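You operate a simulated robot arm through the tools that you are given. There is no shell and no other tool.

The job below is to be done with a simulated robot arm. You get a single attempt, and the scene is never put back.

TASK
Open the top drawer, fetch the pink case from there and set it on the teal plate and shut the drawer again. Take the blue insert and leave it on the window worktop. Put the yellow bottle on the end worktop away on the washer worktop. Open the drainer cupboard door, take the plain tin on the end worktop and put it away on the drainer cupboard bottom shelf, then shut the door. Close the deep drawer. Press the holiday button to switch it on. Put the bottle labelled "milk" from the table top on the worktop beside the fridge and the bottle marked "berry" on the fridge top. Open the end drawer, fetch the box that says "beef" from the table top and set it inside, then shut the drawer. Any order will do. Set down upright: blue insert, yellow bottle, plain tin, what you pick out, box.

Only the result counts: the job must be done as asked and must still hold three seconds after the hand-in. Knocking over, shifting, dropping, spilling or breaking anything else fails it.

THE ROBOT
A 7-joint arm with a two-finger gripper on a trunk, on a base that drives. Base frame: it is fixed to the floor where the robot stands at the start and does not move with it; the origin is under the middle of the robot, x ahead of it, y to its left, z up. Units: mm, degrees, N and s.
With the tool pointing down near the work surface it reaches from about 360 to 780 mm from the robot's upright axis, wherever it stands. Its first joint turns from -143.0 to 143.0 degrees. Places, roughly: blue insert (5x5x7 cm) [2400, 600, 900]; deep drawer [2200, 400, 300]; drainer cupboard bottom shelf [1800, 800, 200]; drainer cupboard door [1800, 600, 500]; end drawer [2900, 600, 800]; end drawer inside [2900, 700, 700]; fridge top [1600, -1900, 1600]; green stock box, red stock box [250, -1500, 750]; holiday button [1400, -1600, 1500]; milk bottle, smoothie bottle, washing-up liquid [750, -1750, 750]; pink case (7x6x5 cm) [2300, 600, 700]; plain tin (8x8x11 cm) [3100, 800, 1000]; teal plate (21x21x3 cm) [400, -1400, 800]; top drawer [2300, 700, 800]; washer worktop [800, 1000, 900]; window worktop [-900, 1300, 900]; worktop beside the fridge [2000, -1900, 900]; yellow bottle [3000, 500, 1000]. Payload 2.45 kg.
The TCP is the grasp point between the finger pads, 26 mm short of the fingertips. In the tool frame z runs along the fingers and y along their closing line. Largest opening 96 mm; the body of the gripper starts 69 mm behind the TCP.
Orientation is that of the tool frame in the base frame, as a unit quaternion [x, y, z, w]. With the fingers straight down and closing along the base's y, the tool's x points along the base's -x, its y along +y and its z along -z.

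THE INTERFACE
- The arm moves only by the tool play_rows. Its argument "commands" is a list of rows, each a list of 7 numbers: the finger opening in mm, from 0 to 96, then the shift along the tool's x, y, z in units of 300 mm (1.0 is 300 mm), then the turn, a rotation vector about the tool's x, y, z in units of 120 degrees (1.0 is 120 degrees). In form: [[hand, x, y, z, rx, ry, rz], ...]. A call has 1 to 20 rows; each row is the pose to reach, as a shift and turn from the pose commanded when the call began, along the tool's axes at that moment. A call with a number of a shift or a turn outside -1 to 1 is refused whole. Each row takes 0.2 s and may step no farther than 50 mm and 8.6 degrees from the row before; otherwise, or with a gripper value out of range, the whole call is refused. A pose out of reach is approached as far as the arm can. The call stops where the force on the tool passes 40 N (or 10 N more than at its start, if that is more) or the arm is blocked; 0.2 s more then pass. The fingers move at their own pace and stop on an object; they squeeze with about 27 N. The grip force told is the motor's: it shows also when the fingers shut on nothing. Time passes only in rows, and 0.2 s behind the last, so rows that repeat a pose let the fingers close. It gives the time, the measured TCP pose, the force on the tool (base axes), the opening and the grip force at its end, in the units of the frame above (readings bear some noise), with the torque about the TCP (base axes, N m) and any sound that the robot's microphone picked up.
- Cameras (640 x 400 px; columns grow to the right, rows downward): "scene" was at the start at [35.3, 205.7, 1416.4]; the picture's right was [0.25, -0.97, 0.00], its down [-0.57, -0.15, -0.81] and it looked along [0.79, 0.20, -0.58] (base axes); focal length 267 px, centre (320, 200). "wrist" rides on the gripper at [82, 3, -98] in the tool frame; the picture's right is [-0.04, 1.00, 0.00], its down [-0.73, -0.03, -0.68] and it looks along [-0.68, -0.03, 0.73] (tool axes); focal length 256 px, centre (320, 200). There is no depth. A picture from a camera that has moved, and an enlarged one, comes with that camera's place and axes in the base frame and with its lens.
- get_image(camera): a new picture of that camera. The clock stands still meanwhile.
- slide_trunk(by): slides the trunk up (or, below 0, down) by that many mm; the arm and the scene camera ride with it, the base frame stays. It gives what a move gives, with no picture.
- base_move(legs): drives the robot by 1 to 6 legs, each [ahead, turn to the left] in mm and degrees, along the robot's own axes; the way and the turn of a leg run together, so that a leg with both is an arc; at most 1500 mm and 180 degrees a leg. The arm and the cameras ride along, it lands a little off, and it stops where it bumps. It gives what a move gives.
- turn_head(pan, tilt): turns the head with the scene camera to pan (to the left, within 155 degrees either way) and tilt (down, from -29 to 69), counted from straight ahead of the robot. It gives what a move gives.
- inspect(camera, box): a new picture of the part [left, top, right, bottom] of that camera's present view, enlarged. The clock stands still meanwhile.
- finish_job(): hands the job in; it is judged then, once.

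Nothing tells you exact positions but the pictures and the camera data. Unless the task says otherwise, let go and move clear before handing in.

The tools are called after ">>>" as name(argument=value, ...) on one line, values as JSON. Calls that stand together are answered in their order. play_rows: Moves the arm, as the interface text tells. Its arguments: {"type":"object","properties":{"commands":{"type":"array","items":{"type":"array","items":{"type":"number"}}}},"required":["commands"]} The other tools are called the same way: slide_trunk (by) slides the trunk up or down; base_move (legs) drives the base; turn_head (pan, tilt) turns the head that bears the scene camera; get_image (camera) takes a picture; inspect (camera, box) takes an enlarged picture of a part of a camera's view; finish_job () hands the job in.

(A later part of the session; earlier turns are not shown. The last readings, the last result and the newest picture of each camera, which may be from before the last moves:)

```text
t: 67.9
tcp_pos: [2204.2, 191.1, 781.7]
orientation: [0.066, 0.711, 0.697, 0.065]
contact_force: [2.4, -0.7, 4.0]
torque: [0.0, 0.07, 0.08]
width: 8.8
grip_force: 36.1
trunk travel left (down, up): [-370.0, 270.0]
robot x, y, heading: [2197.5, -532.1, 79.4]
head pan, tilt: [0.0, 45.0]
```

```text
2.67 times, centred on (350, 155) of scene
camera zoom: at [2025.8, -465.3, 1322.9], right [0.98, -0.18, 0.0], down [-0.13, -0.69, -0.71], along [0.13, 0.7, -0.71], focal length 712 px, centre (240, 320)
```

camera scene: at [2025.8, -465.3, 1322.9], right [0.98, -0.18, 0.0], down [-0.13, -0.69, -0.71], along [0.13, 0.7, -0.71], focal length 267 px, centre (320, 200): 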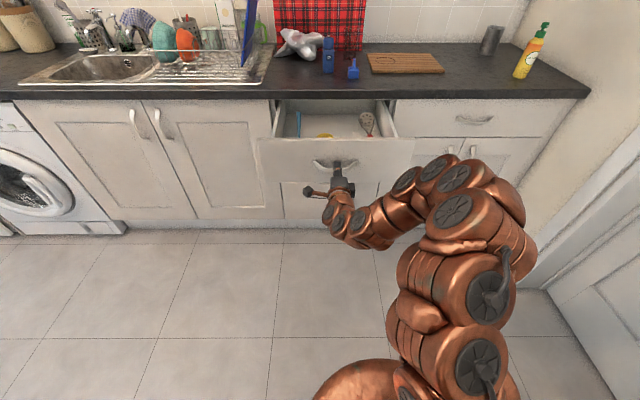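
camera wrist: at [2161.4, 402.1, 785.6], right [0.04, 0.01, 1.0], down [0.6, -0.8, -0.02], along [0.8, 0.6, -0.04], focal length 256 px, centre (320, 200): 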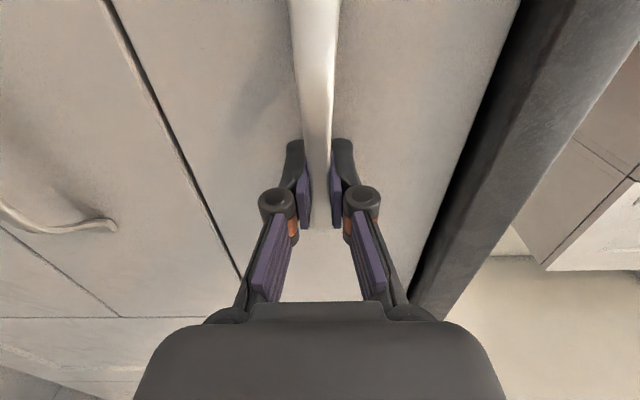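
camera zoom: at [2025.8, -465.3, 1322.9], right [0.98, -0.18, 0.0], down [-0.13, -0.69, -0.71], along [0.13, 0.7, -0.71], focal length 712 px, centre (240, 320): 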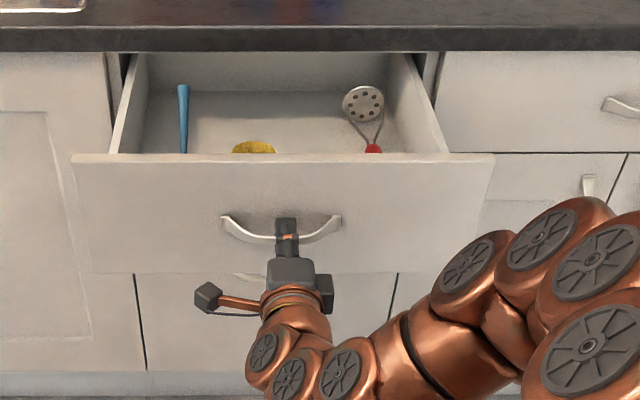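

The drawer is about 300 mm open. I release the handle, back off, and raise up to look inside for the pink case.

>>> play_rows(commands=[[30, 0, 0, 0, 0, 0, 0], [60, 0, 0, 0, 0, 0, 0], [60, 0, 0, 0, 0, 0, 0], [60, 0, 0, 0, 0, 0, 0]])

>>> base_move(legs=[[-100, 0]])

>>> slide_trunk(by=270)

>>> turn_head(pan=0, tilt=50)

>>> get_image(camera="scene")

>>> inspect(camera="scene", box=[230, 50, 470, 200])

```text
t: 68.9
tcp_pos: [2204.2, 189.3, 782.1]
orientation: [0.066, 0.71, 0.698, 0.066]
contact_force: [0.4, 0.0, -0.5]
torque: [-0.04, 0.0, 0.02]
width: 60.5
grip_force: 0.1
trunk travel left (down, up): [-370.0, 270.0]
robot x, y, heading: [2195.6, -530.3, 79.6]
head pan, tilt: [0.0, 45.0]
```

```text
t: 70.1
tcp_pos: [2186.3, 92.7, 781.3]
orientation: [0.065, 0.71, 0.698, 0.065]
contact_force: [0.3, -0.2, -0.6]
torque: [-0.04, 0.02, -0.01]
width: 59.8
grip_force: 0.0
trunk travel left (down, up): [-370.0, 270.0]
robot x, y, heading: [2180.3, -625.8, 79.4]
head pan, tilt: [0.0, 45.0]
```

```text
t: 72.8
tcp_pos: [2186.0, 93.2, 1051.0]
orientation: [0.064, 0.711, 0.697, 0.065]
contact_force: [-0.2, -0.3, 1.1]
torque: [-0.01, 0.03, -0.02]
width: 59.9
grip_force: 0.0
trunk travel left (down, up): [-640.0, 0.0]
robot x, y, heading: [2181.5, -629.7, 79.6]
head pan, tilt: [0.0, 45.0]
```

```text
t: 73.5
tcp_pos: [2186.6, 93.8, 1051.4]
orientation: [0.065, 0.711, 0.697, 0.065]
contact_force: [0.6, -0.3, -0.5]
torque: [0.01, 0.03, -0.02]
width: 59.9
grip_force: 0.1
trunk travel left (down, up): [-640.0, 0.0]
robot x, y, heading: [2180.0, -628.3, 79.4]
head pan, tilt: [0.0, 50.0]
```

```text
taken
camera scene: at [2006.7, -566.1, 1585.9], right [0.98, -0.18, 0.0], down [-0.14, -0.75, -0.64], along [0.12, 0.63, -0.77], focal length 267 px, centre (320, 200)
```

scene: 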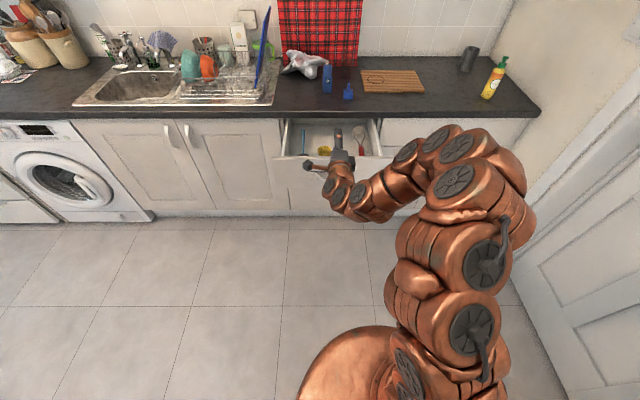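

```text
2.67 times, centred on (350, 125) of scene
camera zoom: at [2006.7, -566.1, 1585.9], right [0.98, -0.18, 0.0], down [-0.14, -0.75, -0.64], along [0.12, 0.63, -0.77], focal length 712 px, centre (240, 400)
```

zoom: 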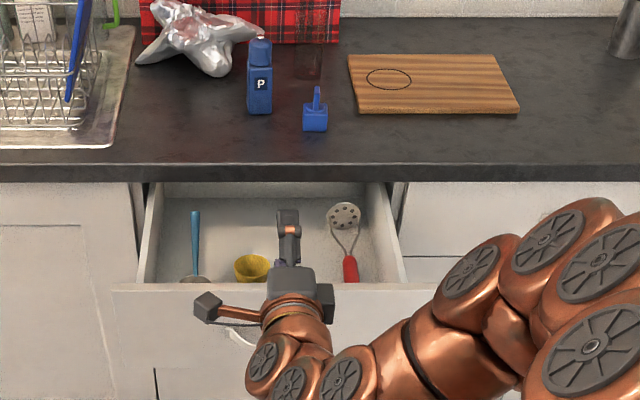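

The gripper hides the middle of the drawer. I swing the tool to point down over the drawer and look with the wrist camera.

>>> play_rows(commands=[[60, 0, 0, 0.05, 0.07, 0, 0], [60, 0, 0, 0.1, 0.14, 0, 0], [60, 0, 0, 0.15, 0.21, 0, 0], [60, 0, 0, 0.2, 0.28, 0, 0], [60, 0, 0, 0.25, 0.35, 0, 0], [60, 0, 0, 0.3, 0.42, 0, 0], [60, 0, 0, 0.35, 0.49, 0, 0], [60, 0, 0, 0.4, 0.56, 0, 0], [60, 0, 0, 0.45, 0.62, 0, 0], [60, 0, 0, 0.45, 0.68, 0, 0], [60, 0, 0, 0.45, 0.74, 0, 0]])

>>> get_image(camera="wrist")

>>> get_image(camera="scene")

```text
t: 75.9
tcp_pos: [2254.7, 99.6, 1047.6]
orientation: [0.091, 0.995, 0.031, 0.004]
contact_force: [-1.7, -0.7, 0.0]
torque: [0.01, -0.07, 0.0]
width: 59.7
grip_force: 0.1
out of reach, approached as far as the arm can: row 8, 9, 10, 11
trunk travel left (down, up): [-640.0, 0.0]
robot x, y, heading: [2178.5, -627.5, 79.5]
head pan, tilt: [0.0, 50.0]
```

```text
taken
camera wrist: at [2174.5, 112.2, 1145.9], right [0.22, 0.97, 0.06], down [0.71, -0.2, 0.68], along [0.67, -0.1, -0.73], focal length 256 px, centre (320, 200)
```

wrist: 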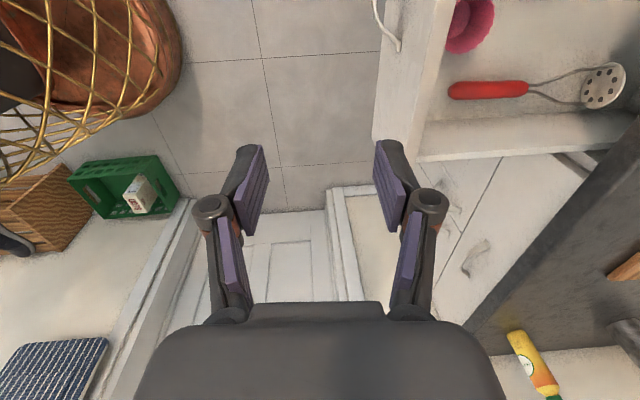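

```text
taken
camera scene: at [2005.9, -566.0, 1585.8], right [0.98, -0.18, 0.0], down [-0.14, -0.75, -0.64], along [0.12, 0.63, -0.77], focal length 267 px, centre (320, 200)
```

scene: 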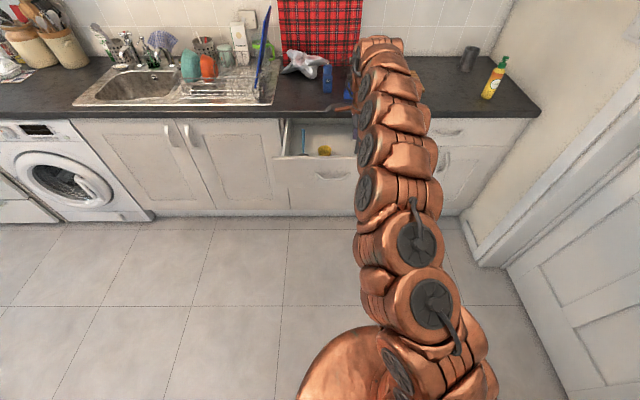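

A pink item is visible in the drawer near the front. I drive 230 mm closer to get the hand over it.

>>> base_move(legs=[[230, 0]])

>>> get_image(camera="wrist")

>>> get_image(camera="scene")

```text
t: 77.6
tcp_pos: [2297.3, 323.3, 1048.2]
orientation: [0.092, 0.995, 0.032, 0.004]
contact_force: [-0.5, -0.6, 0.2]
torque: [0.02, -0.02, 0.01]
width: 60.1
grip_force: 0.1
trunk travel left (down, up): [-640.0, 0.0]
robot x, y, heading: [2220.1, -403.5, 79.7]
head pan, tilt: [0.0, 50.0]
```

```text
taken
camera wrist: at [2216.3, 336.5, 1146.1], right [0.22, 0.97, 0.06], down [0.71, -0.2, 0.68], along [0.67, -0.1, -0.73], focal length 256 px, centre (320, 200)
```

wrist: 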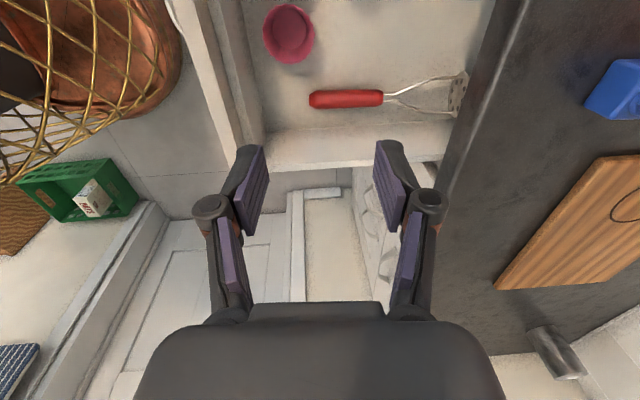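

```text
taken
camera scene: at [2048.3, -342.0, 1585.9], right [0.98, -0.18, 0.0], down [-0.14, -0.75, -0.64], along [0.12, 0.63, -0.77], focal length 267 px, centre (320, 200)
```

scene: 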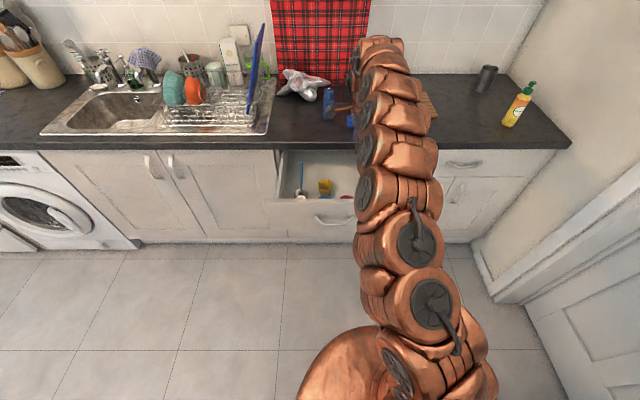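

>>> play_rows(commands=[[80, 0.13, 0, 0, 0, 0, 0], [80, 0.26, 0, 0, 0, 0, 0], [80, 0.4, 0, 0, 0, 0, 0]])

>>> get_image(camera="wrist")

>>> inspect(camera="wrist", box=[180, 0, 500, 200])

```text
t: 78.4
tcp_pos: [2193.9, 331.0, 1050.9]
orientation: [0.092, 0.995, 0.032, 0.003]
contact_force: [0.5, 0.6, 0.7]
torque: [-0.02, 0.06, -0.02]
width: 79.9
grip_force: 0.0
out of reach, approached as far as the arm can: row 2, 3
trunk travel left (down, up): [-640.0, 0.0]
robot x, y, heading: [2219.2, -401.9, 79.7]
head pan, tilt: [0.0, 50.0]
```

```text
taken
camera wrist: at [2114.3, 343.6, 1149.9], right [0.22, 0.97, 0.06], down [0.71, -0.2, 0.68], along [0.67, -0.11, -0.73], focal length 256 px, centre (320, 200)
```

wrist: 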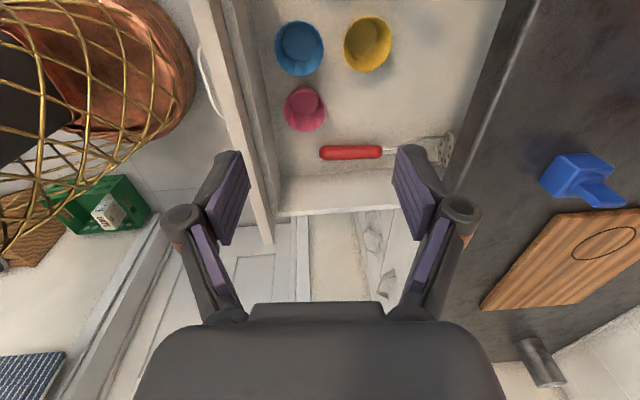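

```text
2.00 times, centred on (340, 100) of wrist
camera zoom: at [2114.3, 343.6, 1149.9], right [0.22, 0.97, 0.06], down [0.71, -0.2, 0.68], along [0.67, -0.11, -0.73], focal length 512 px, centre (280, 400)
```

zoom: 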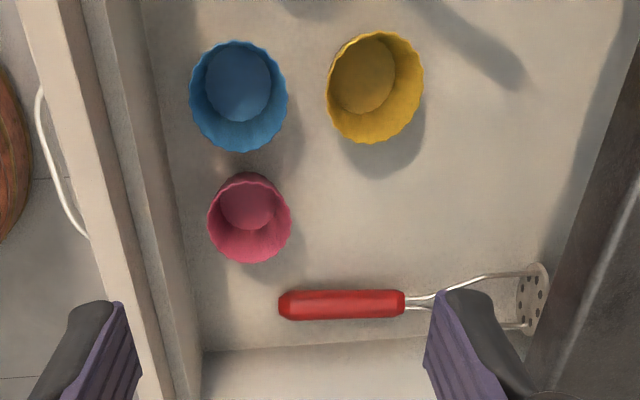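

There are three muffin cases in the drawer: blue, yellow and the pink one, at about (2274, 308, 765). I center the hand over the pink one with the fingers closing front-to-back and descend partway.

>>> play_rows(commands=[[96, -0.09, -0.01, 0.1, 0.015, 0, 0], [96, -0.18, -0.02, 0.2, 0.03, 0, 0], [96, -0.276, -0.027, 0.3, 0.03, 0, 0], [96, -0.276, -0.027, 0.4, 0.03, 0, 0], [96, -0.276, -0.027, 0.45, 0.03, 0, 0]])

>>> get_image(camera="wrist")

>>> get_image(camera="scene")

```text
t: 79.6
tcp_pos: [2280.3, 312.1, 931.3]
orientation: [0.092, 0.996, 0.0, 0.0]
contact_force: [0.6, -0.1, -0.2]
torque: [-0.01, 0.03, 0.02]
width: 96.0
grip_force: 0.1
out of reach, approached as far as the arm can: row 4, 5
trunk travel left (down, up): [-640.0, 0.0]
robot x, y, heading: [2222.0, -402.3, 79.5]
head pan, tilt: [0.0, 50.0]
```

```text
taken
camera wrist: at [2200.7, 331.1, 1029.6], right [0.22, 0.98, 0.0], down [0.71, -0.16, 0.68], along [0.66, -0.15, -0.73], focal length 256 px, centre (320, 200)
```

wrist: 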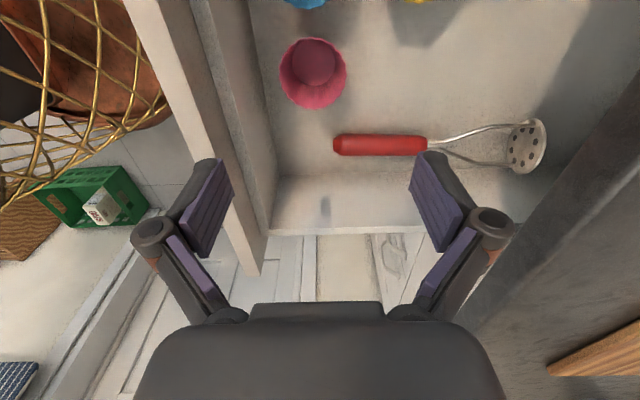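

```text
taken
camera scene: at [2048.4, -341.7, 1585.9], right [0.98, -0.18, 0.0], down [-0.14, -0.75, -0.64], along [0.12, 0.63, -0.77], focal length 267 px, centre (320, 200)
```

scene: 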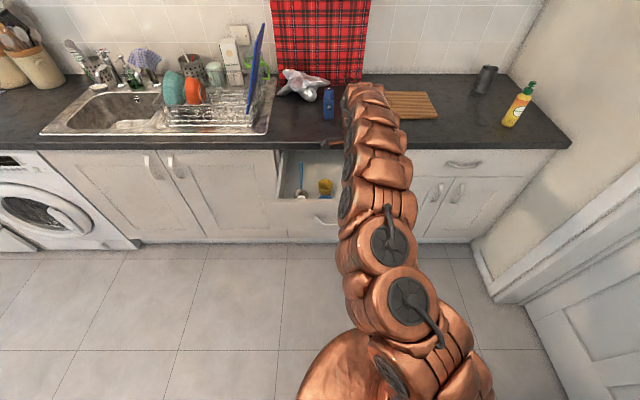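

The pink case sits nearly under the TCP. I set the opening to 88 and lower with the trunk, stopping above the rim to check.

>>> play_rows(commands=[[88, 0.008, -0.012, 0, 0, 0, 0], [88, 0.008, -0.012, 0, 0, 0, 0]])

>>> slide_trunk(by=-135)

>>> get_image(camera="wrist")

>>> get_image(camera="scene")

```text
t: 80.2
tcp_pos: [2276.7, 311.2, 932.2]
orientation: [0.091, 0.996, 0.001, 0.001]
contact_force: [-0.6, 0.8, -0.8]
torque: [0.0, 0.0, 0.01]
width: 88.1
grip_force: 0.1
trunk travel left (down, up): [-640.0, 0.0]
robot x, y, heading: [2219.6, -404.0, 79.4]
head pan, tilt: [0.0, 50.0]
```

```text
t: 81.8
tcp_pos: [2276.6, 309.2, 796.8]
orientation: [0.091, 0.996, -0.001, 0.0]
contact_force: [-0.5, 0.9, -0.7]
torque: [0.03, 0.03, 0.0]
width: 88.1
grip_force: 0.0
trunk travel left (down, up): [-505.0, 135.0]
robot x, y, heading: [2221.9, -400.2, 79.7]
head pan, tilt: [0.0, 50.0]
```

```text
taken
camera wrist: at [2198.0, 327.9, 895.1], right [0.22, 0.98, 0.0], down [0.71, -0.16, 0.68], along [0.66, -0.15, -0.73], focal length 256 px, centre (320, 200)
```

wrist: 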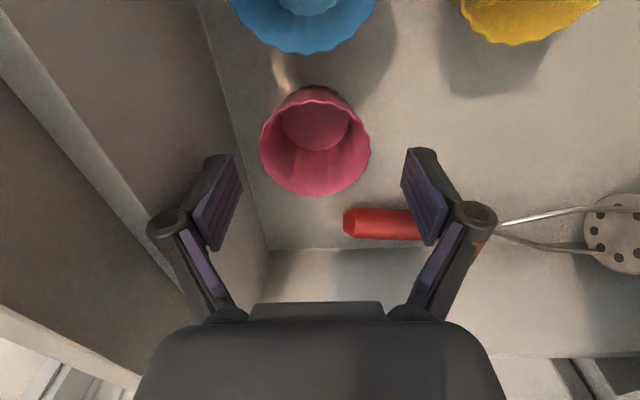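

```text
taken
camera scene: at [2048.3, -341.8, 1450.9], right [0.98, -0.18, 0.0], down [-0.14, -0.75, -0.64], along [0.12, 0.63, -0.77], focal length 267 px, centre (320, 200)
```

scene: 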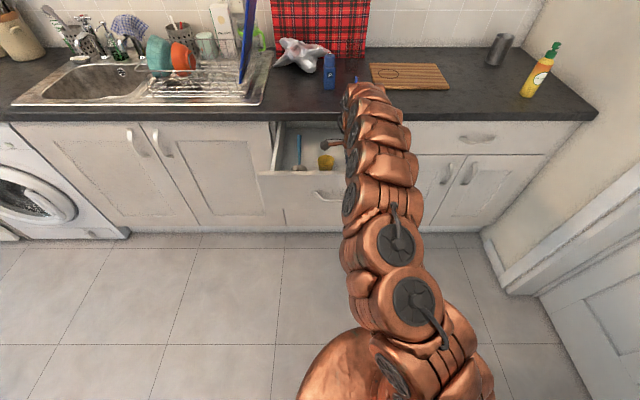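

The case needs a ~9 mm shift to the right to be centered. I correct, lower with the trunk to about z=733 and close.

>>> play_rows(commands=[[88, -0.03, -0.01, 0, 0, 0, 0], [88, -0.03, -0.01, 0, 0, 0, 0]])

>>> slide_trunk(by=-55)

>>> get_image(camera="wrist")

```text
t: 82.4
tcp_pos: [2285.5, 304.1, 796.4]
orientation: [0.091, 0.996, 0.0, 0.0]
contact_force: [-0.7, 0.3, 0.7]
torque: [-0.01, -0.04, 0.01]
width: 88.0
grip_force: 0.0
trunk travel left (down, up): [-505.0, 135.0]
robot x, y, heading: [2219.1, -401.1, 79.5]
head pan, tilt: [0.0, 50.0]
```

```text
t: 83.4
tcp_pos: [2285.6, 304.2, 743.0]
orientation: [0.092, 0.996, -0.001, 0.0]
contact_force: [-0.5, -0.1, -0.5]
torque: [0.0, 0.01, -0.01]
width: 88.0
grip_force: 0.0
trunk travel left (down, up): [-450.0, 190.0]
robot x, y, heading: [2219.4, -402.9, 79.5]
head pan, tilt: [0.0, 50.0]
```

```text
taken
camera wrist: at [2206.1, 323.4, 840.1], right [0.22, 0.98, 0.0], down [0.71, -0.16, 0.68], along [0.66, -0.15, -0.73], focal length 256 px, centre (320, 200)
```

wrist: 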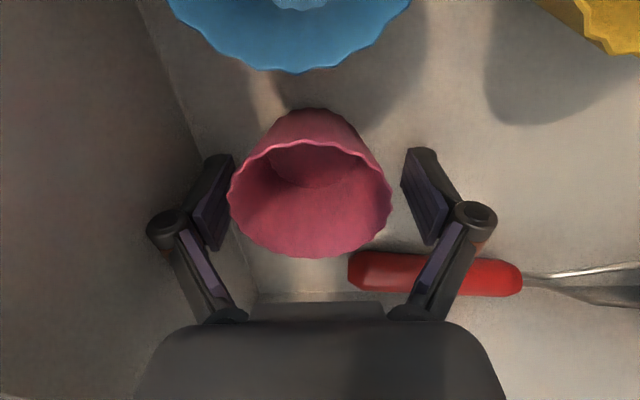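

The case is between the fingers, rim ~23 mm above the TCP. A small recenter, then I close.

>>> play_rows(commands=[[88, 0.017, -0.013, 0, 0, 0, 0], [70, 0.017, -0.013, 0, 0, 0, 0], [50, 0.017, -0.013, 0, 0, 0, 0], [40, 0.017, -0.013, 0, 0, 0, 0], [40, 0.017, -0.013, 0, 0, 0, 0], [40, 0.017, -0.013, 0, 0, 0, 0]])

>>> get_image(camera="wrist")

```text
t: 84.7
tcp_pos: [2280.4, 303.2, 747.2]
orientation: [0.091, 0.996, 0.004, 0.001]
contact_force: [-0.1, 0.6, 17.6]
torque: [-0.52, 0.1, 0.02]
width: 52.8
grip_force: 27.0
trunk travel left (down, up): [-450.0, 190.0]
robot x, y, heading: [2222.5, -403.9, 79.4]
head pan, tilt: [0.0, 50.0]
stopped in row 6: the force on the tool passed its limit at 42 N (the readings are from after the stop); the commanded pose is now the measured one
```

```text
taken
camera wrist: at [2200.7, 321.4, 844.6], right [0.22, 0.97, 0.01], down [0.71, -0.17, 0.68], along [0.66, -0.14, -0.73], focal length 256 px, centre (320, 200)
```

wrist: 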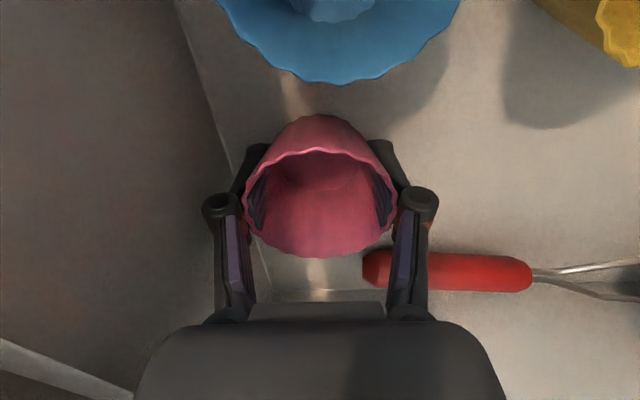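

The case is gripped (52.8 mm). I lift with the trunk.

>>> slide_trunk(by=40)

>>> slide_trunk(by=150)

>>> get_image(camera="wrist")

```text
t: 85.5
tcp_pos: [2280.1, 302.4, 784.6]
orientation: [0.092, 0.996, 0.002, 0.001]
contact_force: [0.7, -0.1, -0.1]
torque: [-0.02, 0.02, -0.01]
width: 53.1
grip_force: 26.7
trunk travel left (down, up): [-490.0, 150.0]
robot x, y, heading: [2222.1, -402.7, 79.7]
head pan, tilt: [0.0, 50.0]
```

```text
t: 87.3
tcp_pos: [2279.4, 302.8, 933.7]
orientation: [0.092, 0.996, 0.003, 0.001]
contact_force: [-0.6, 0.0, 0.2]
torque: [-0.01, 0.01, 0.0]
width: 52.9
grip_force: 27.0
trunk travel left (down, up): [-640.0, 0.0]
robot x, y, heading: [2218.4, -402.6, 79.5]
head pan, tilt: [0.0, 50.0]
```

```text
taken
camera wrist: at [2200.4, 321.3, 1032.4], right [0.22, 0.98, 0.01], down [0.71, -0.17, 0.68], along [0.66, -0.15, -0.73], focal length 256 px, centre (320, 200)
```

wrist: 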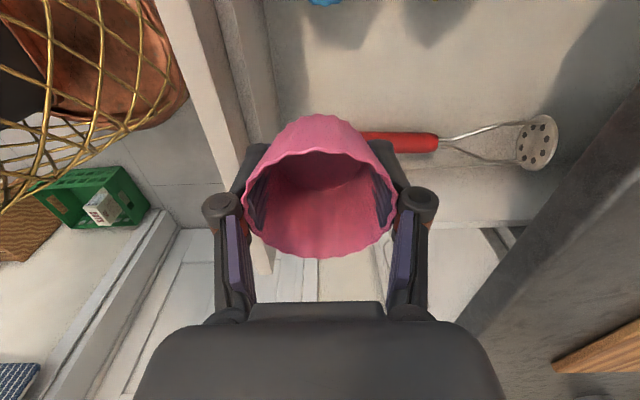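

The pink case is held securely. I leave the drawer open for now, back away, and drive toward the table, stopping short to view the plate, chair and labels.

>>> base_move(legs=[[-150, 0], [0, 111], [1000, 0]])

>>> turn_head(pan=45, tilt=30)

>>> get_image(camera="scene")

>>> inspect(camera="scene", box=[200, 60, 440, 210])

```text
t: 98.1
tcp_pos: [506.4, -916.6, 934.5]
orientation: [0.766, -0.643, -0.002, 0.003]
contact_force: [-0.5, -0.6, -0.3]
torque: [-0.03, -0.02, 0.0]
width: 52.8
grip_force: 26.5
trunk travel left (down, up): [-640.0, 0.0]
robot x, y, heading: [1189.0, -726.0, -170.1]
head pan, tilt: [0.0, 50.0]
```

```text
t: 99.2
tcp_pos: [507.0, -917.2, 935.3]
orientation: [0.766, -0.643, -0.002, 0.001]
contact_force: [-0.2, -0.9, -0.8]
torque: [-0.05, 0.05, 0.04]
width: 52.7
grip_force: 27.4
trunk travel left (down, up): [-640.0, 0.0]
robot x, y, heading: [1190.5, -725.6, -169.8]
head pan, tilt: [45.0, 30.0]
```

```text
taken
camera scene: at [1217.7, -966.6, 1615.4], right [-0.82, 0.57, 0.0], down [0.29, 0.41, -0.87], along [-0.5, -0.71, -0.5], focal length 267 px, centre (320, 200)
```

scene: 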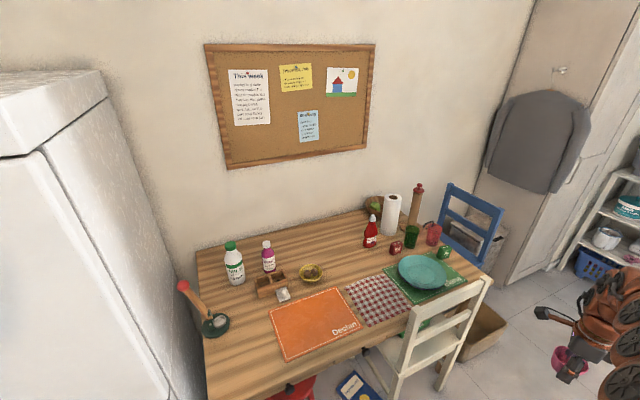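

```text
2.67 times, centred on (320, 135) of scene
camera zoom: at [1217.7, -966.6, 1615.4], right [-0.82, 0.57, 0.0], down [0.29, 0.41, -0.87], along [-0.5, -0.71, -0.5], focal length 712 px, centre (320, 373)
```

zoom: 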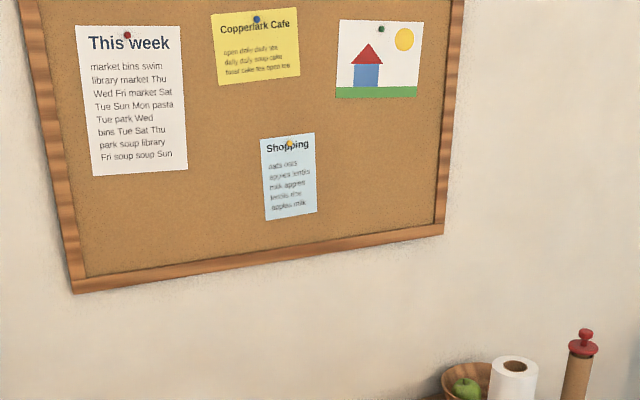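

>>> inspect(camera="scene", box=[190, 220, 350, 320])

>>> inspect(camera="scene", box=[340, 170, 500, 300])

>>> inspect(camera="scene", box=[350, 210, 460, 280])

>>> inspect(camera="scene", box=[520, 280, 640, 400])

```text
4.00 times, centred on (270, 270) of scene
camera zoom: at [1217.7, -966.6, 1615.4], right [-0.82, 0.57, 0.0], down [0.29, 0.41, -0.87], along [-0.5, -0.71, -0.5], focal length 1068 px, centre (520, -80)
```

zoom: 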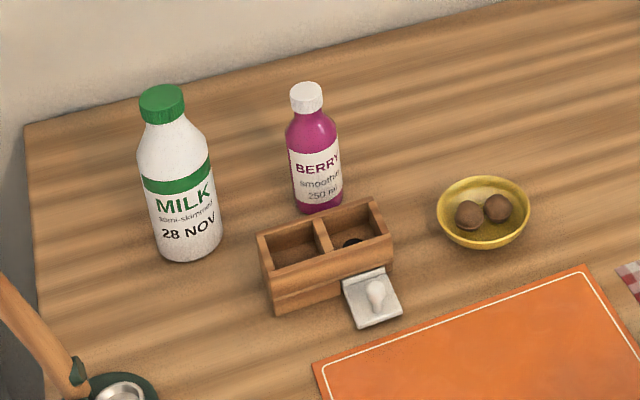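

```text
3.08 times, centred on (420, 235) of scene
camera zoom: at [1217.7, -966.6, 1615.4], right [-0.82, 0.57, 0.0], down [0.29, 0.41, -0.87], along [-0.5, -0.71, -0.5], focal length 822 px, centre (12, 92)
```

zoom: 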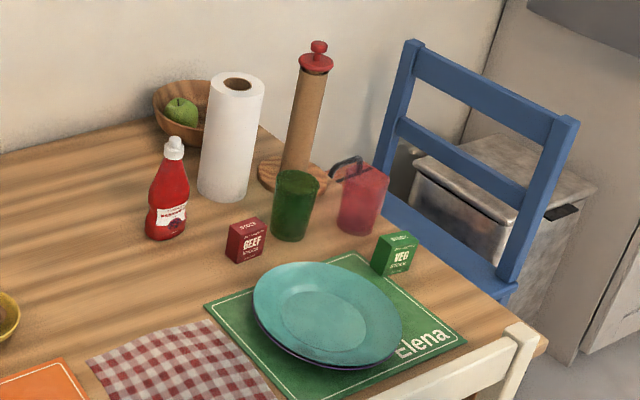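

```text
5.71 times, centred on (405, 245) of scene
camera zoom: at [1217.7, -966.6, 1615.4], right [-0.82, 0.57, 0.0], down [0.29, 0.41, -0.87], along [-0.5, -0.71, -0.5], focal length 1526 px, centre (-166, -57)
```

zoom: 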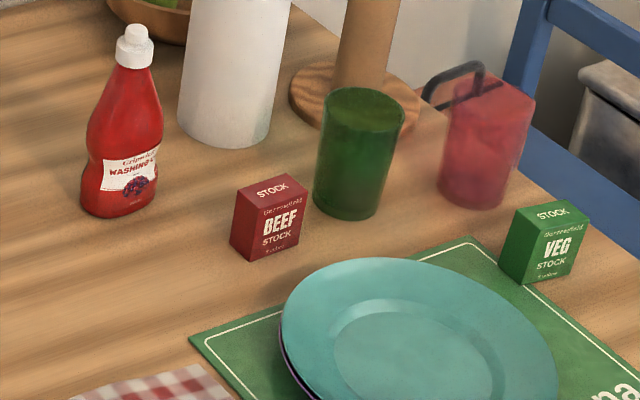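

```text
3.33 times, centred on (580, 340) of scene
camera zoom: at [1217.7, -966.6, 1615.4], right [-0.82, 0.57, 0.0], down [0.29, 0.41, -0.87], along [-0.5, -0.71, -0.5], focal length 890 px, centre (-547, -267)
```

zoom: 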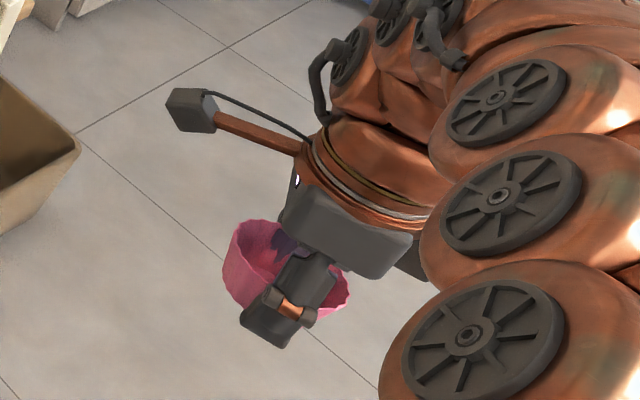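

Labels are clear: MILK (white bottle, green cap), BERRY (purple bottle), BEEF (red box by the plate). The plate is at about (392, -1394). I drive in and turn so the arm points over the plate.

>>> base_move(legs=[[420, 0], [0, 41]])

>>> turn_head(pan=0, tilt=40)

>>> get_image(camera="scene")

>>> get_image(camera="wrist")

```text
t: 103.7
tcp_pos: [386.6, -1383.7, 934.7]
orientation: [0.941, -0.338, -0.001, 0.003]
contact_force: [0.3, -0.3, -0.5]
torque: [0.04, 0.0, -0.01]
width: 52.5
grip_force: 27.0
trunk travel left (down, up): [-640.0, 0.0]
robot x, y, heading: [776.6, -794.1, -129.4]
head pan, tilt: [45.0, 30.0]
```

```text
t: 104.8
tcp_pos: [386.6, -1384.4, 934.8]
orientation: [0.941, -0.338, -0.001, 0.003]
contact_force: [-0.4, -0.8, 0.7]
torque: [-0.03, 0.02, -0.03]
width: 52.9
grip_force: 27.4
trunk travel left (down, up): [-640.0, 0.0]
robot x, y, heading: [782.5, -791.2, -129.6]
head pan, tilt: [0.0, 40.0]
```

```text
taken
camera scene: at [898.5, -935.7, 1600.1], right [-0.77, 0.64, 0.0], down [0.41, 0.5, -0.77], along [-0.49, -0.59, -0.64], focal length 267 px, centre (320, 200)
```

scene: 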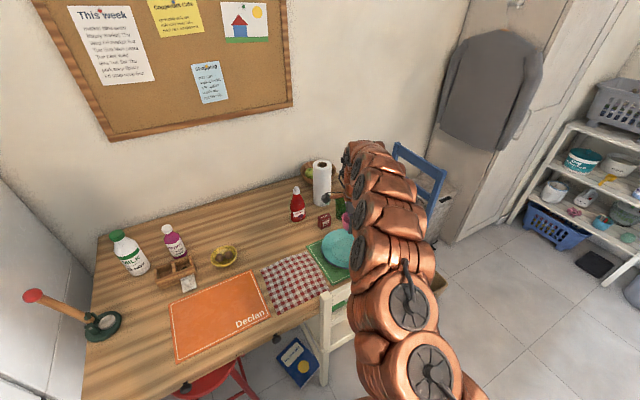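

```text
taken
camera wrist: at [448.4, -1437.6, 1032.6], right [-0.67, -0.75, 0.01], down [-0.54, 0.49, 0.68], along [-0.51, 0.45, -0.73], focal length 256 px, centre (320, 200)
```

wrist: 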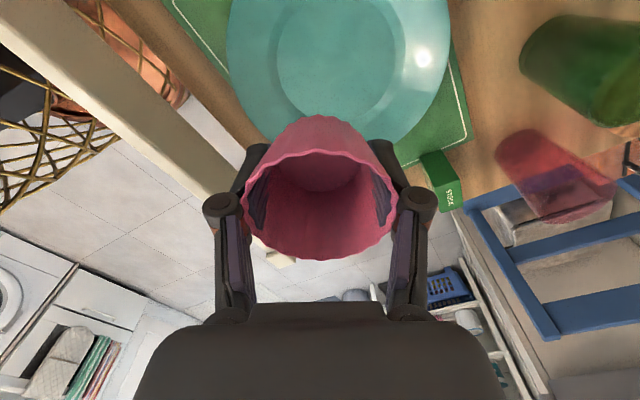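

The plate's center is about (390, -1411). I shift the case over it and lower.

>>> play_rows(commands=[[40, 0.034, 0.03, 0, 0, 0, 0], [40, 0.068, 0.061, 0, 0, 0, 0], [40, 0.068, 0.061, 0, 0, 0, 0]])

>>> slide_trunk(by=-110)

>>> get_image(camera="wrist")

>>> get_image(camera="scene")

```text
t: 105.6
tcp_pos: [387.7, -1397.6, 934.0]
orientation: [0.941, -0.338, -0.001, 0.002]
contact_force: [0.6, 0.0, -0.9]
torque: [0.0, 0.01, 0.0]
width: 52.7
grip_force: 26.7
out of reach, approached as far as the arm can: row 2, 3
trunk travel left (down, up): [-640.0, 0.0]
robot x, y, heading: [781.2, -793.2, -129.6]
head pan, tilt: [0.0, 40.0]
```

```text
t: 107.0
tcp_pos: [387.8, -1397.5, 824.8]
orientation: [0.941, -0.338, -0.002, 0.002]
contact_force: [0.5, -0.1, -0.6]
torque: [0.0, -0.01, 0.03]
width: 52.7
grip_force: 26.8
trunk travel left (down, up): [-530.0, 110.0]
robot x, y, heading: [780.5, -796.8, -129.5]
head pan, tilt: [0.0, 40.0]
```

```text
taken
camera wrist: at [450.1, -1451.4, 921.8], right [-0.67, -0.75, 0.01], down [-0.54, 0.49, 0.68], along [-0.51, 0.45, -0.73], focal length 256 px, centre (320, 200)
```

wrist: 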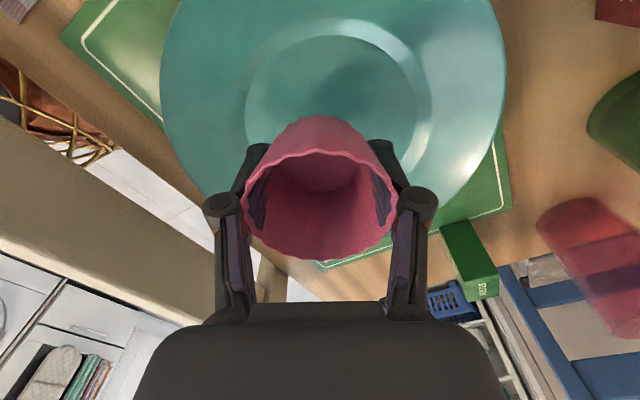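

```text
taken
camera scene: at [898.5, -935.6, 1490.1], right [-0.77, 0.64, 0.0], down [0.41, 0.5, -0.77], along [-0.49, -0.59, -0.64], focal length 267 px, centre (320, 200)
```

scene: 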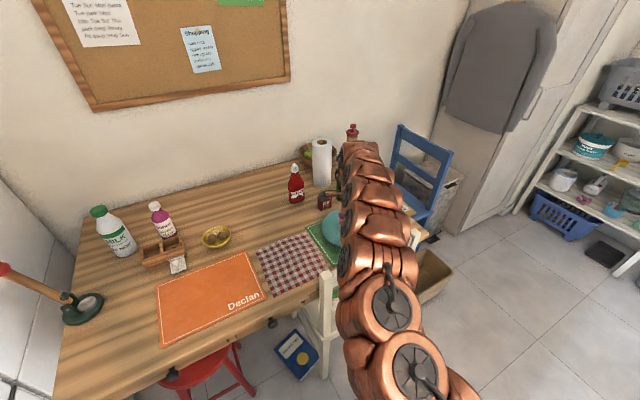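

>>> base_move(legs=[[15, 0]])

>>> play_rows(commands=[[40, 0.05, -0.019, 0, 0, 0, 0], [40, 0.05, -0.019, 0.02, 0, 0, 0], [40, 0.05, -0.019, 0.03, 0, 0, 0], [40, 0.05, -0.019, 0.04, 0, 0, 0], [40, 0.05, -0.019, 0.05, 0, 0, 0], [40, 0.05, -0.019, 0.06, 0, 0, 0], [40, 0.05, -0.019, 0.07, 0, 0, 0]])

>>> get_image(camera="wrist")

```text
t: 107.8
tcp_pos: [378.6, -1410.2, 823.9]
orientation: [0.941, -0.338, -0.002, 0.002]
contact_force: [-0.1, -0.1, -0.6]
torque: [0.0, -0.03, 0.0]
width: 52.8
grip_force: 27.3
trunk travel left (down, up): [-530.0, 110.0]
robot x, y, heading: [767.7, -807.2, -129.5]
head pan, tilt: [0.0, 40.0]
```

```text
t: 109.4
tcp_pos: [391.9, -1414.2, 803.0]
orientation: [0.941, -0.339, -0.002, 0.002]
contact_force: [-0.4, 0.2, -0.2]
torque: [-0.03, 0.0, -0.02]
width: 52.3
grip_force: 27.3
trunk travel left (down, up): [-530.0, 110.0]
robot x, y, heading: [775.6, -808.2, -129.8]
head pan, tilt: [0.0, 40.0]
```

```text
taken
camera wrist: at [454.8, -1468.1, 901.1], right [-0.67, -0.74, 0.01], down [-0.54, 0.49, 0.68], along [-0.51, 0.45, -0.73], focal length 256 px, centre (320, 200)
```

wrist: 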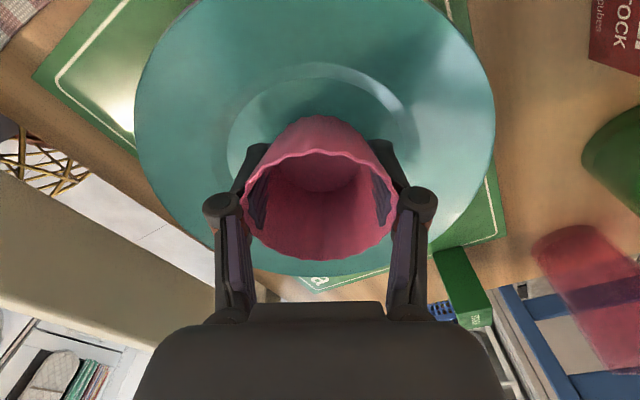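

>>> play_rows(commands=[[40, 0, 0, 0.01, 0, 0, 0], [40, 0, 0, 0.02, 0, 0, 0], [40, 0, 0, 0.03, 0, 0, 0], [40, 0, 0, 0.04, 0, 0, 0], [40, 0, 0, 0.05, 0, 0, 0], [40, 0, 0, 0.06, 0, 0, 0], [40, 0, 0, 0.07, 0, 0, 0], [40, 0, 0, 0.08, 0, 0, 0]])

>>> get_image(camera="wrist")

```text
t: 111.0
tcp_pos: [393.8, -1412.6, 789.2]
orientation: [0.941, -0.338, -0.004, 0.009]
contact_force: [3.6, 5.4, 22.0]
torque: [0.27, 0.03, -0.02]
width: 52.8
grip_force: 27.1
out of reach, approached as far as the arm can: row 5, 6, 7, 8
trunk travel left (down, up): [-530.0, 110.0]
robot x, y, heading: [770.9, -807.8, -129.4]
head pan, tilt: [0.0, 40.0]
stopped in row 8: the force on the tool passed its limit at 46 N (the readings are from after the stop); the commanded pose is now the measured one
```

```text
taken
camera wrist: at [455.6, -1465.7, 887.5], right [-0.67, -0.75, 0.02], down [-0.54, 0.5, 0.68], along [-0.51, 0.44, -0.73], focal length 256 px, centre (320, 200)
```

wrist: 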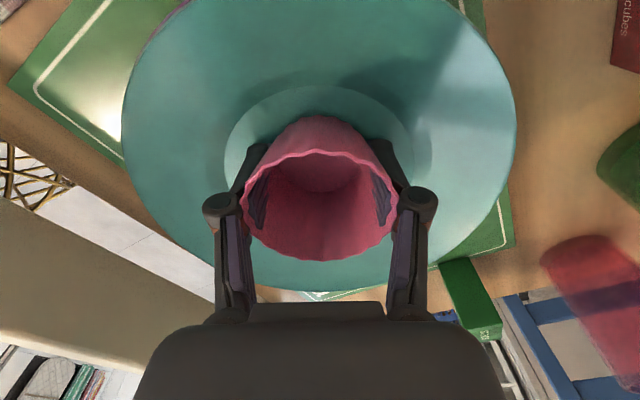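

Contact with the plate. I open the fingers and rise straight up.

>>> play_rows(commands=[[56, 0, 0, -0.003, 0, 0, 0], [66, 0, 0, -0.003, 0, 0, 0], [80, 0, 0, -0.003, 0, 0, 0], [84, 0, 0, -0.003, 0, 0, 0], [84, 0, 0, -0.003, 0, 0, 0]])

>>> get_image(camera="wrist")

>>> slide_trunk(by=110)

>>> get_image(camera="wrist")

```text
t: 112.2
tcp_pos: [393.5, -1411.8, 789.0]
orientation: [0.941, -0.338, -0.003, 0.006]
contact_force: [-0.6, 1.1, -0.2]
torque: [0.0, 0.02, -0.01]
width: 83.9
grip_force: 0.1
trunk travel left (down, up): [-530.0, 110.0]
robot x, y, heading: [768.8, -804.7, -129.6]
head pan, tilt: [0.0, 40.0]
```

```text
taken
camera wrist: at [455.1, -1465.7, 885.5], right [-0.67, -0.75, 0.01], down [-0.54, 0.5, 0.68], along [-0.51, 0.45, -0.73], focal length 256 px, centre (320, 200)
```

wrist: 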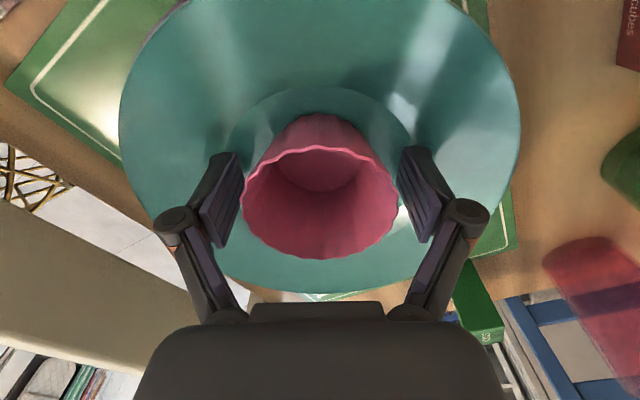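

```text
t: 113.7
tcp_pos: [392.4, -1412.2, 898.2]
orientation: [0.941, -0.338, -0.003, 0.006]
contact_force: [-0.6, 0.0, -0.1]
torque: [-0.02, 0.01, 0.0]
width: 84.0
grip_force: 0.1
trunk travel left (down, up): [-640.0, 0.0]
robot x, y, heading: [770.3, -809.1, -129.6]
head pan, tilt: [0.0, 40.0]
```

```text
taken
camera wrist: at [455.2, -1465.7, 995.5], right [-0.67, -0.75, 0.01], down [-0.54, 0.5, 0.68], along [-0.51, 0.45, -0.73], focal length 256 px, centre (320, 200)
```

wrist: 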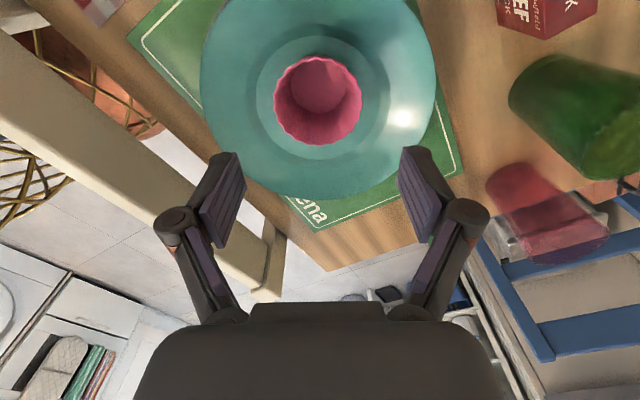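

The pink case stands on the teal plate. Next are the bottles: milk at about (1044, -1828) and berry at (900, -1815). I back off from the table and test a horizontal grip with the camera on top.

>>> base_move(legs=[[-350, 0]])

>>> play_rows(commands=[[84, 0, 0, 0, -0.07, 0, 0], [84, 0, 0, 0, -0.14, 0, 0], [84, 0, 0, 0, -0.21, 0, 0], [84, 0, 0, 0, -0.28, 0, 0], [84, 0, 0, 0, -0.35, 0, 0], [84, 0, 0, 0, -0.42, 0, 0], [84, 0, 0, 0, -0.49, 0, 0], [84, 0, 0, 0, -0.56, 0, 0], [84, 0, 0, 0, -0.62, 0, 0], [84, 0, 0, 0, -0.68, 0, 0], [84, 0, 0, 0, -0.74, 0, 0]])

>>> play_rows(commands=[[84, 0, 0, 0, 0, 0, 0.07], [84, 0, 0, 0, 0, 0, 0.14], [84, 0, 0, 0, 0, 0, 0.21], [84, 0, 0, 0, 0, 0, 0.28], [84, 0, 0, 0, 0, 0, 0.35], [84, 0, 0, 0, 0, 0, 0.42], [84, 0, 0, 0, 0, 0, 0.49], [84, 0, 0, 0, 0, 0, 0.56], [84, 0, 0, 0, 0, 0, 0.62], [84, 0, 0, 0, 0, 0, 0.68], [84, 0, 0, 0, 0, 0, 0.75]])

>>> get_image(camera="scene")

>>> get_image(camera="wrist")

```text
t: 116.0
tcp_pos: [617.5, -1141.3, 898.9]
orientation: [0.942, -0.336, -0.003, 0.006]
contact_force: [0.3, 0.7, -0.1]
torque: [0.02, -0.03, 0.0]
width: 83.8
grip_force: 0.1
trunk travel left (down, up): [-640.0, 0.0]
robot x, y, heading: [996.7, -532.6, -129.6]
head pan, tilt: [0.0, 40.0]
```

```text
t: 118.3
tcp_pos: [617.6, -1142.5, 897.0]
orientation: [0.667, -0.239, -0.236, 0.665]
contact_force: [-0.3, 0.0, -0.2]
torque: [-0.01, -0.01, 0.0]
width: 83.9
grip_force: 0.0
trunk travel left (down, up): [-640.0, 0.0]
robot x, y, heading: [990.9, -533.6, -129.1]
head pan, tilt: [0.0, 40.0]
```

```text
t: 120.8
tcp_pos: [617.9, -1141.4, 897.1]
orientation: [-0.302, 0.642, -0.301, -0.637]
contact_force: [-0.6, -0.2, -0.1]
torque: [-0.03, -0.01, 0.0]
width: 84.2
grip_force: 0.1
trunk travel left (down, up): [-640.0, 0.0]
robot x, y, heading: [993.2, -533.1, -129.3]
head pan, tilt: [0.0, 40.0]
```

```text
taken
camera scene: at [1112.7, -674.8, 1600.1], right [-0.77, 0.63, 0.0], down [0.41, 0.5, -0.77], along [-0.49, -0.59, -0.64], focal length 267 px, centre (320, 200)
```

scene: 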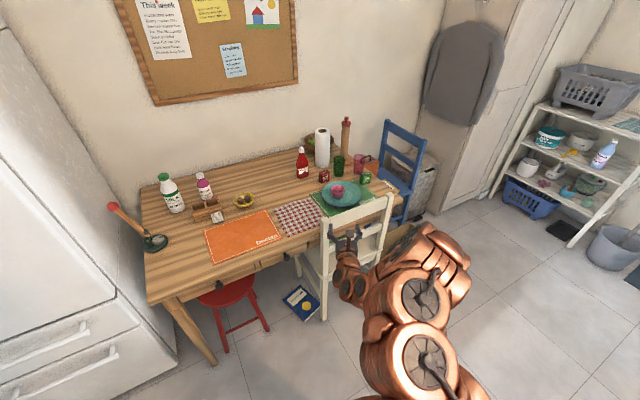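

```text
taken
camera wrist: at [677.5, -1064.0, 979.5], right [-0.77, 0.63, -0.04], down [0.46, 0.51, -0.73], along [-0.44, -0.58, -0.68], focal length 256 px, centre (320, 200)
```

wrist: 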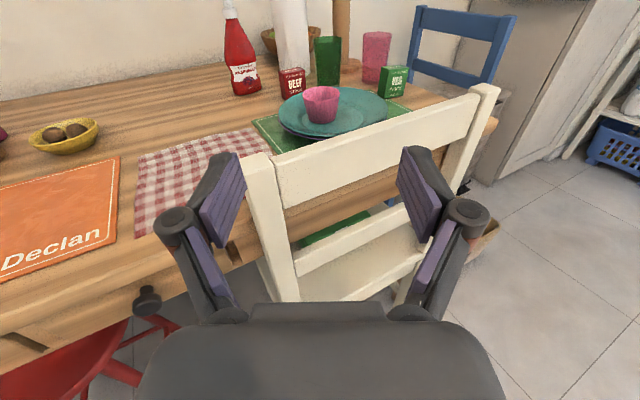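

The camera-on-top horizontal pose works well. I route around to stand square before the milk bottle and set the gripper height to z≈840.

>>> base_move(legs=[[0, 118.8], [279, 0], [0, -90]])

>>> slide_trunk(by=-57)

>>> base_move(legs=[[250, 0]])

>>> get_image(camera="wrist")

>>> turn_head(pan=0, tilt=35)

>>> get_image(camera="scene")

```text
t: 131.4
tcp_pos: [1242.2, -1299.4, 897.2]
orientation: [-0.458, 0.541, -0.455, -0.539]
contact_force: [-0.3, -0.3, 0.9]
torque: [-0.01, 0.02, -0.02]
width: 83.9
grip_force: 0.0
trunk travel left (down, up): [-640.0, 0.0]
robot x, y, heading: [1272.2, -577.9, -99.6]
head pan, tilt: [0.0, 40.0]
```

```text
t: 132.4
tcp_pos: [1242.7, -1298.2, 840.9]
orientation: [-0.458, 0.542, -0.454, -0.539]
contact_force: [0.4, -0.2, 0.0]
torque: [0.02, -0.02, -0.04]
width: 84.0
grip_force: 0.0
trunk travel left (down, up): [-583.0, 57.0]
robot x, y, heading: [1268.3, -581.5, -99.5]
head pan, tilt: [0.0, 40.0]
```

```text
t: 134.2
tcp_pos: [1200.4, -1541.8, 841.0]
orientation: [-0.459, 0.542, -0.455, -0.538]
contact_force: [0.3, 0.4, -0.7]
torque: [0.03, 0.0, 0.01]
width: 84.1
grip_force: 0.0
trunk travel left (down, up): [-583.0, 57.0]
robot x, y, heading: [1227.9, -829.3, -99.5]
head pan, tilt: [0.0, 40.0]
```

```text
taken
camera wrist: at [1214.1, -1445.5, 922.5], right [-0.98, 0.17, -0.04], down [0.14, 0.67, -0.73], along [-0.1, -0.72, -0.68], focal length 256 px, centre (320, 200)
```

wrist: 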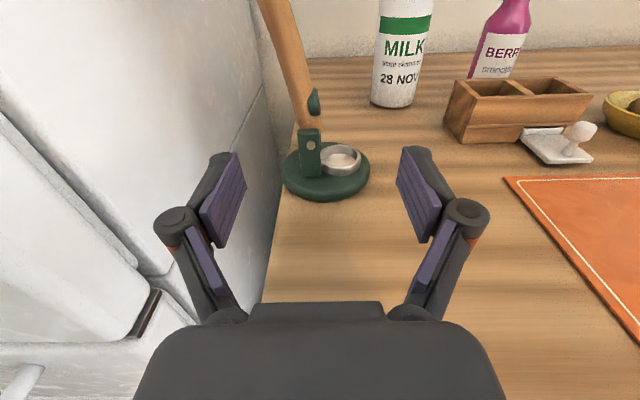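

```text
t: 134.9
tcp_pos: [1200.9, -1542.4, 840.8]
orientation: [-0.457, 0.543, -0.454, -0.539]
contact_force: [-0.3, -0.1, 0.5]
torque: [0.02, -0.03, 0.0]
width: 84.0
grip_force: 0.0
trunk travel left (down, up): [-583.0, 57.0]
robot x, y, heading: [1228.4, -827.0, -99.3]
head pan, tilt: [0.0, 35.0]
```

```text
taken
camera scene: at [1400.0, -894.8, 1550.6], right [-0.99, 0.17, 0.0], down [0.1, 0.57, -0.82], along [-0.14, -0.81, -0.57], focal length 267 px, centre (320, 200)
```

scene: 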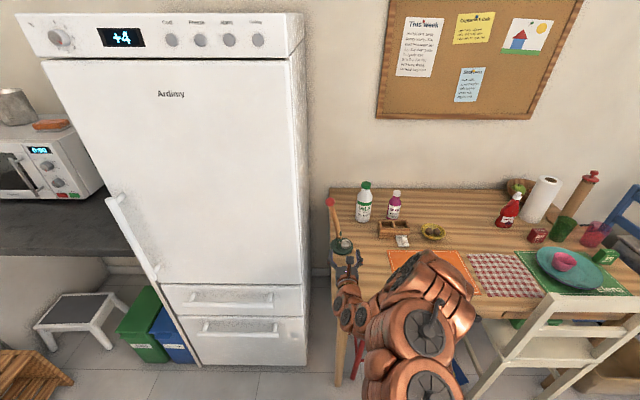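

The hand sits ~108 mm too far left, near the fridge side. I shift it right to line up with the milk bottle, then check before going in.

>>> play_rows(commands=[[90, 0, 0.12, 0, 0, 0, 0], [90, 0, 0.24, 0, 0, 0, 0], [90, 0, 0.36, 0, 0, 0, 0], [90, 0, 0.36, 0, 0, 0, 0]])

>>> get_image(camera="wrist")

```text
t: 135.9
tcp_pos: [1094.9, -1525.6, 841.5]
orientation: [-0.457, 0.543, -0.454, -0.539]
contact_force: [-0.2, 0.4, 0.3]
torque: [0.0, 0.01, -0.01]
width: 89.8
grip_force: 0.1
trunk travel left (down, up): [-583.0, 57.0]
robot x, y, heading: [1224.5, -826.7, -99.7]
head pan, tilt: [0.0, 35.0]
```

```text
taken
camera wrist: at [1108.8, -1427.3, 923.7], right [-0.98, 0.17, -0.04], down [0.14, 0.67, -0.73], along [-0.1, -0.72, -0.68], focal length 256 px, centre (320, 200)
```

wrist: 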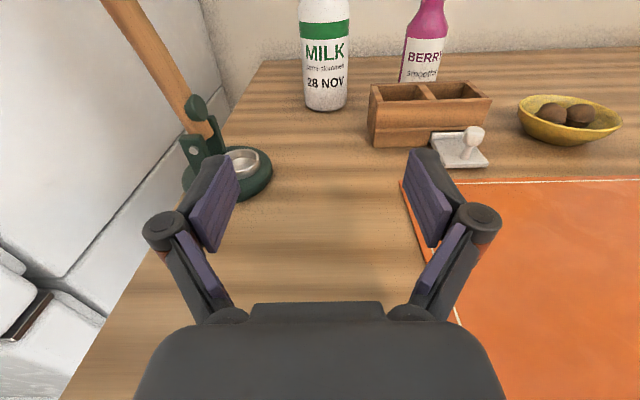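

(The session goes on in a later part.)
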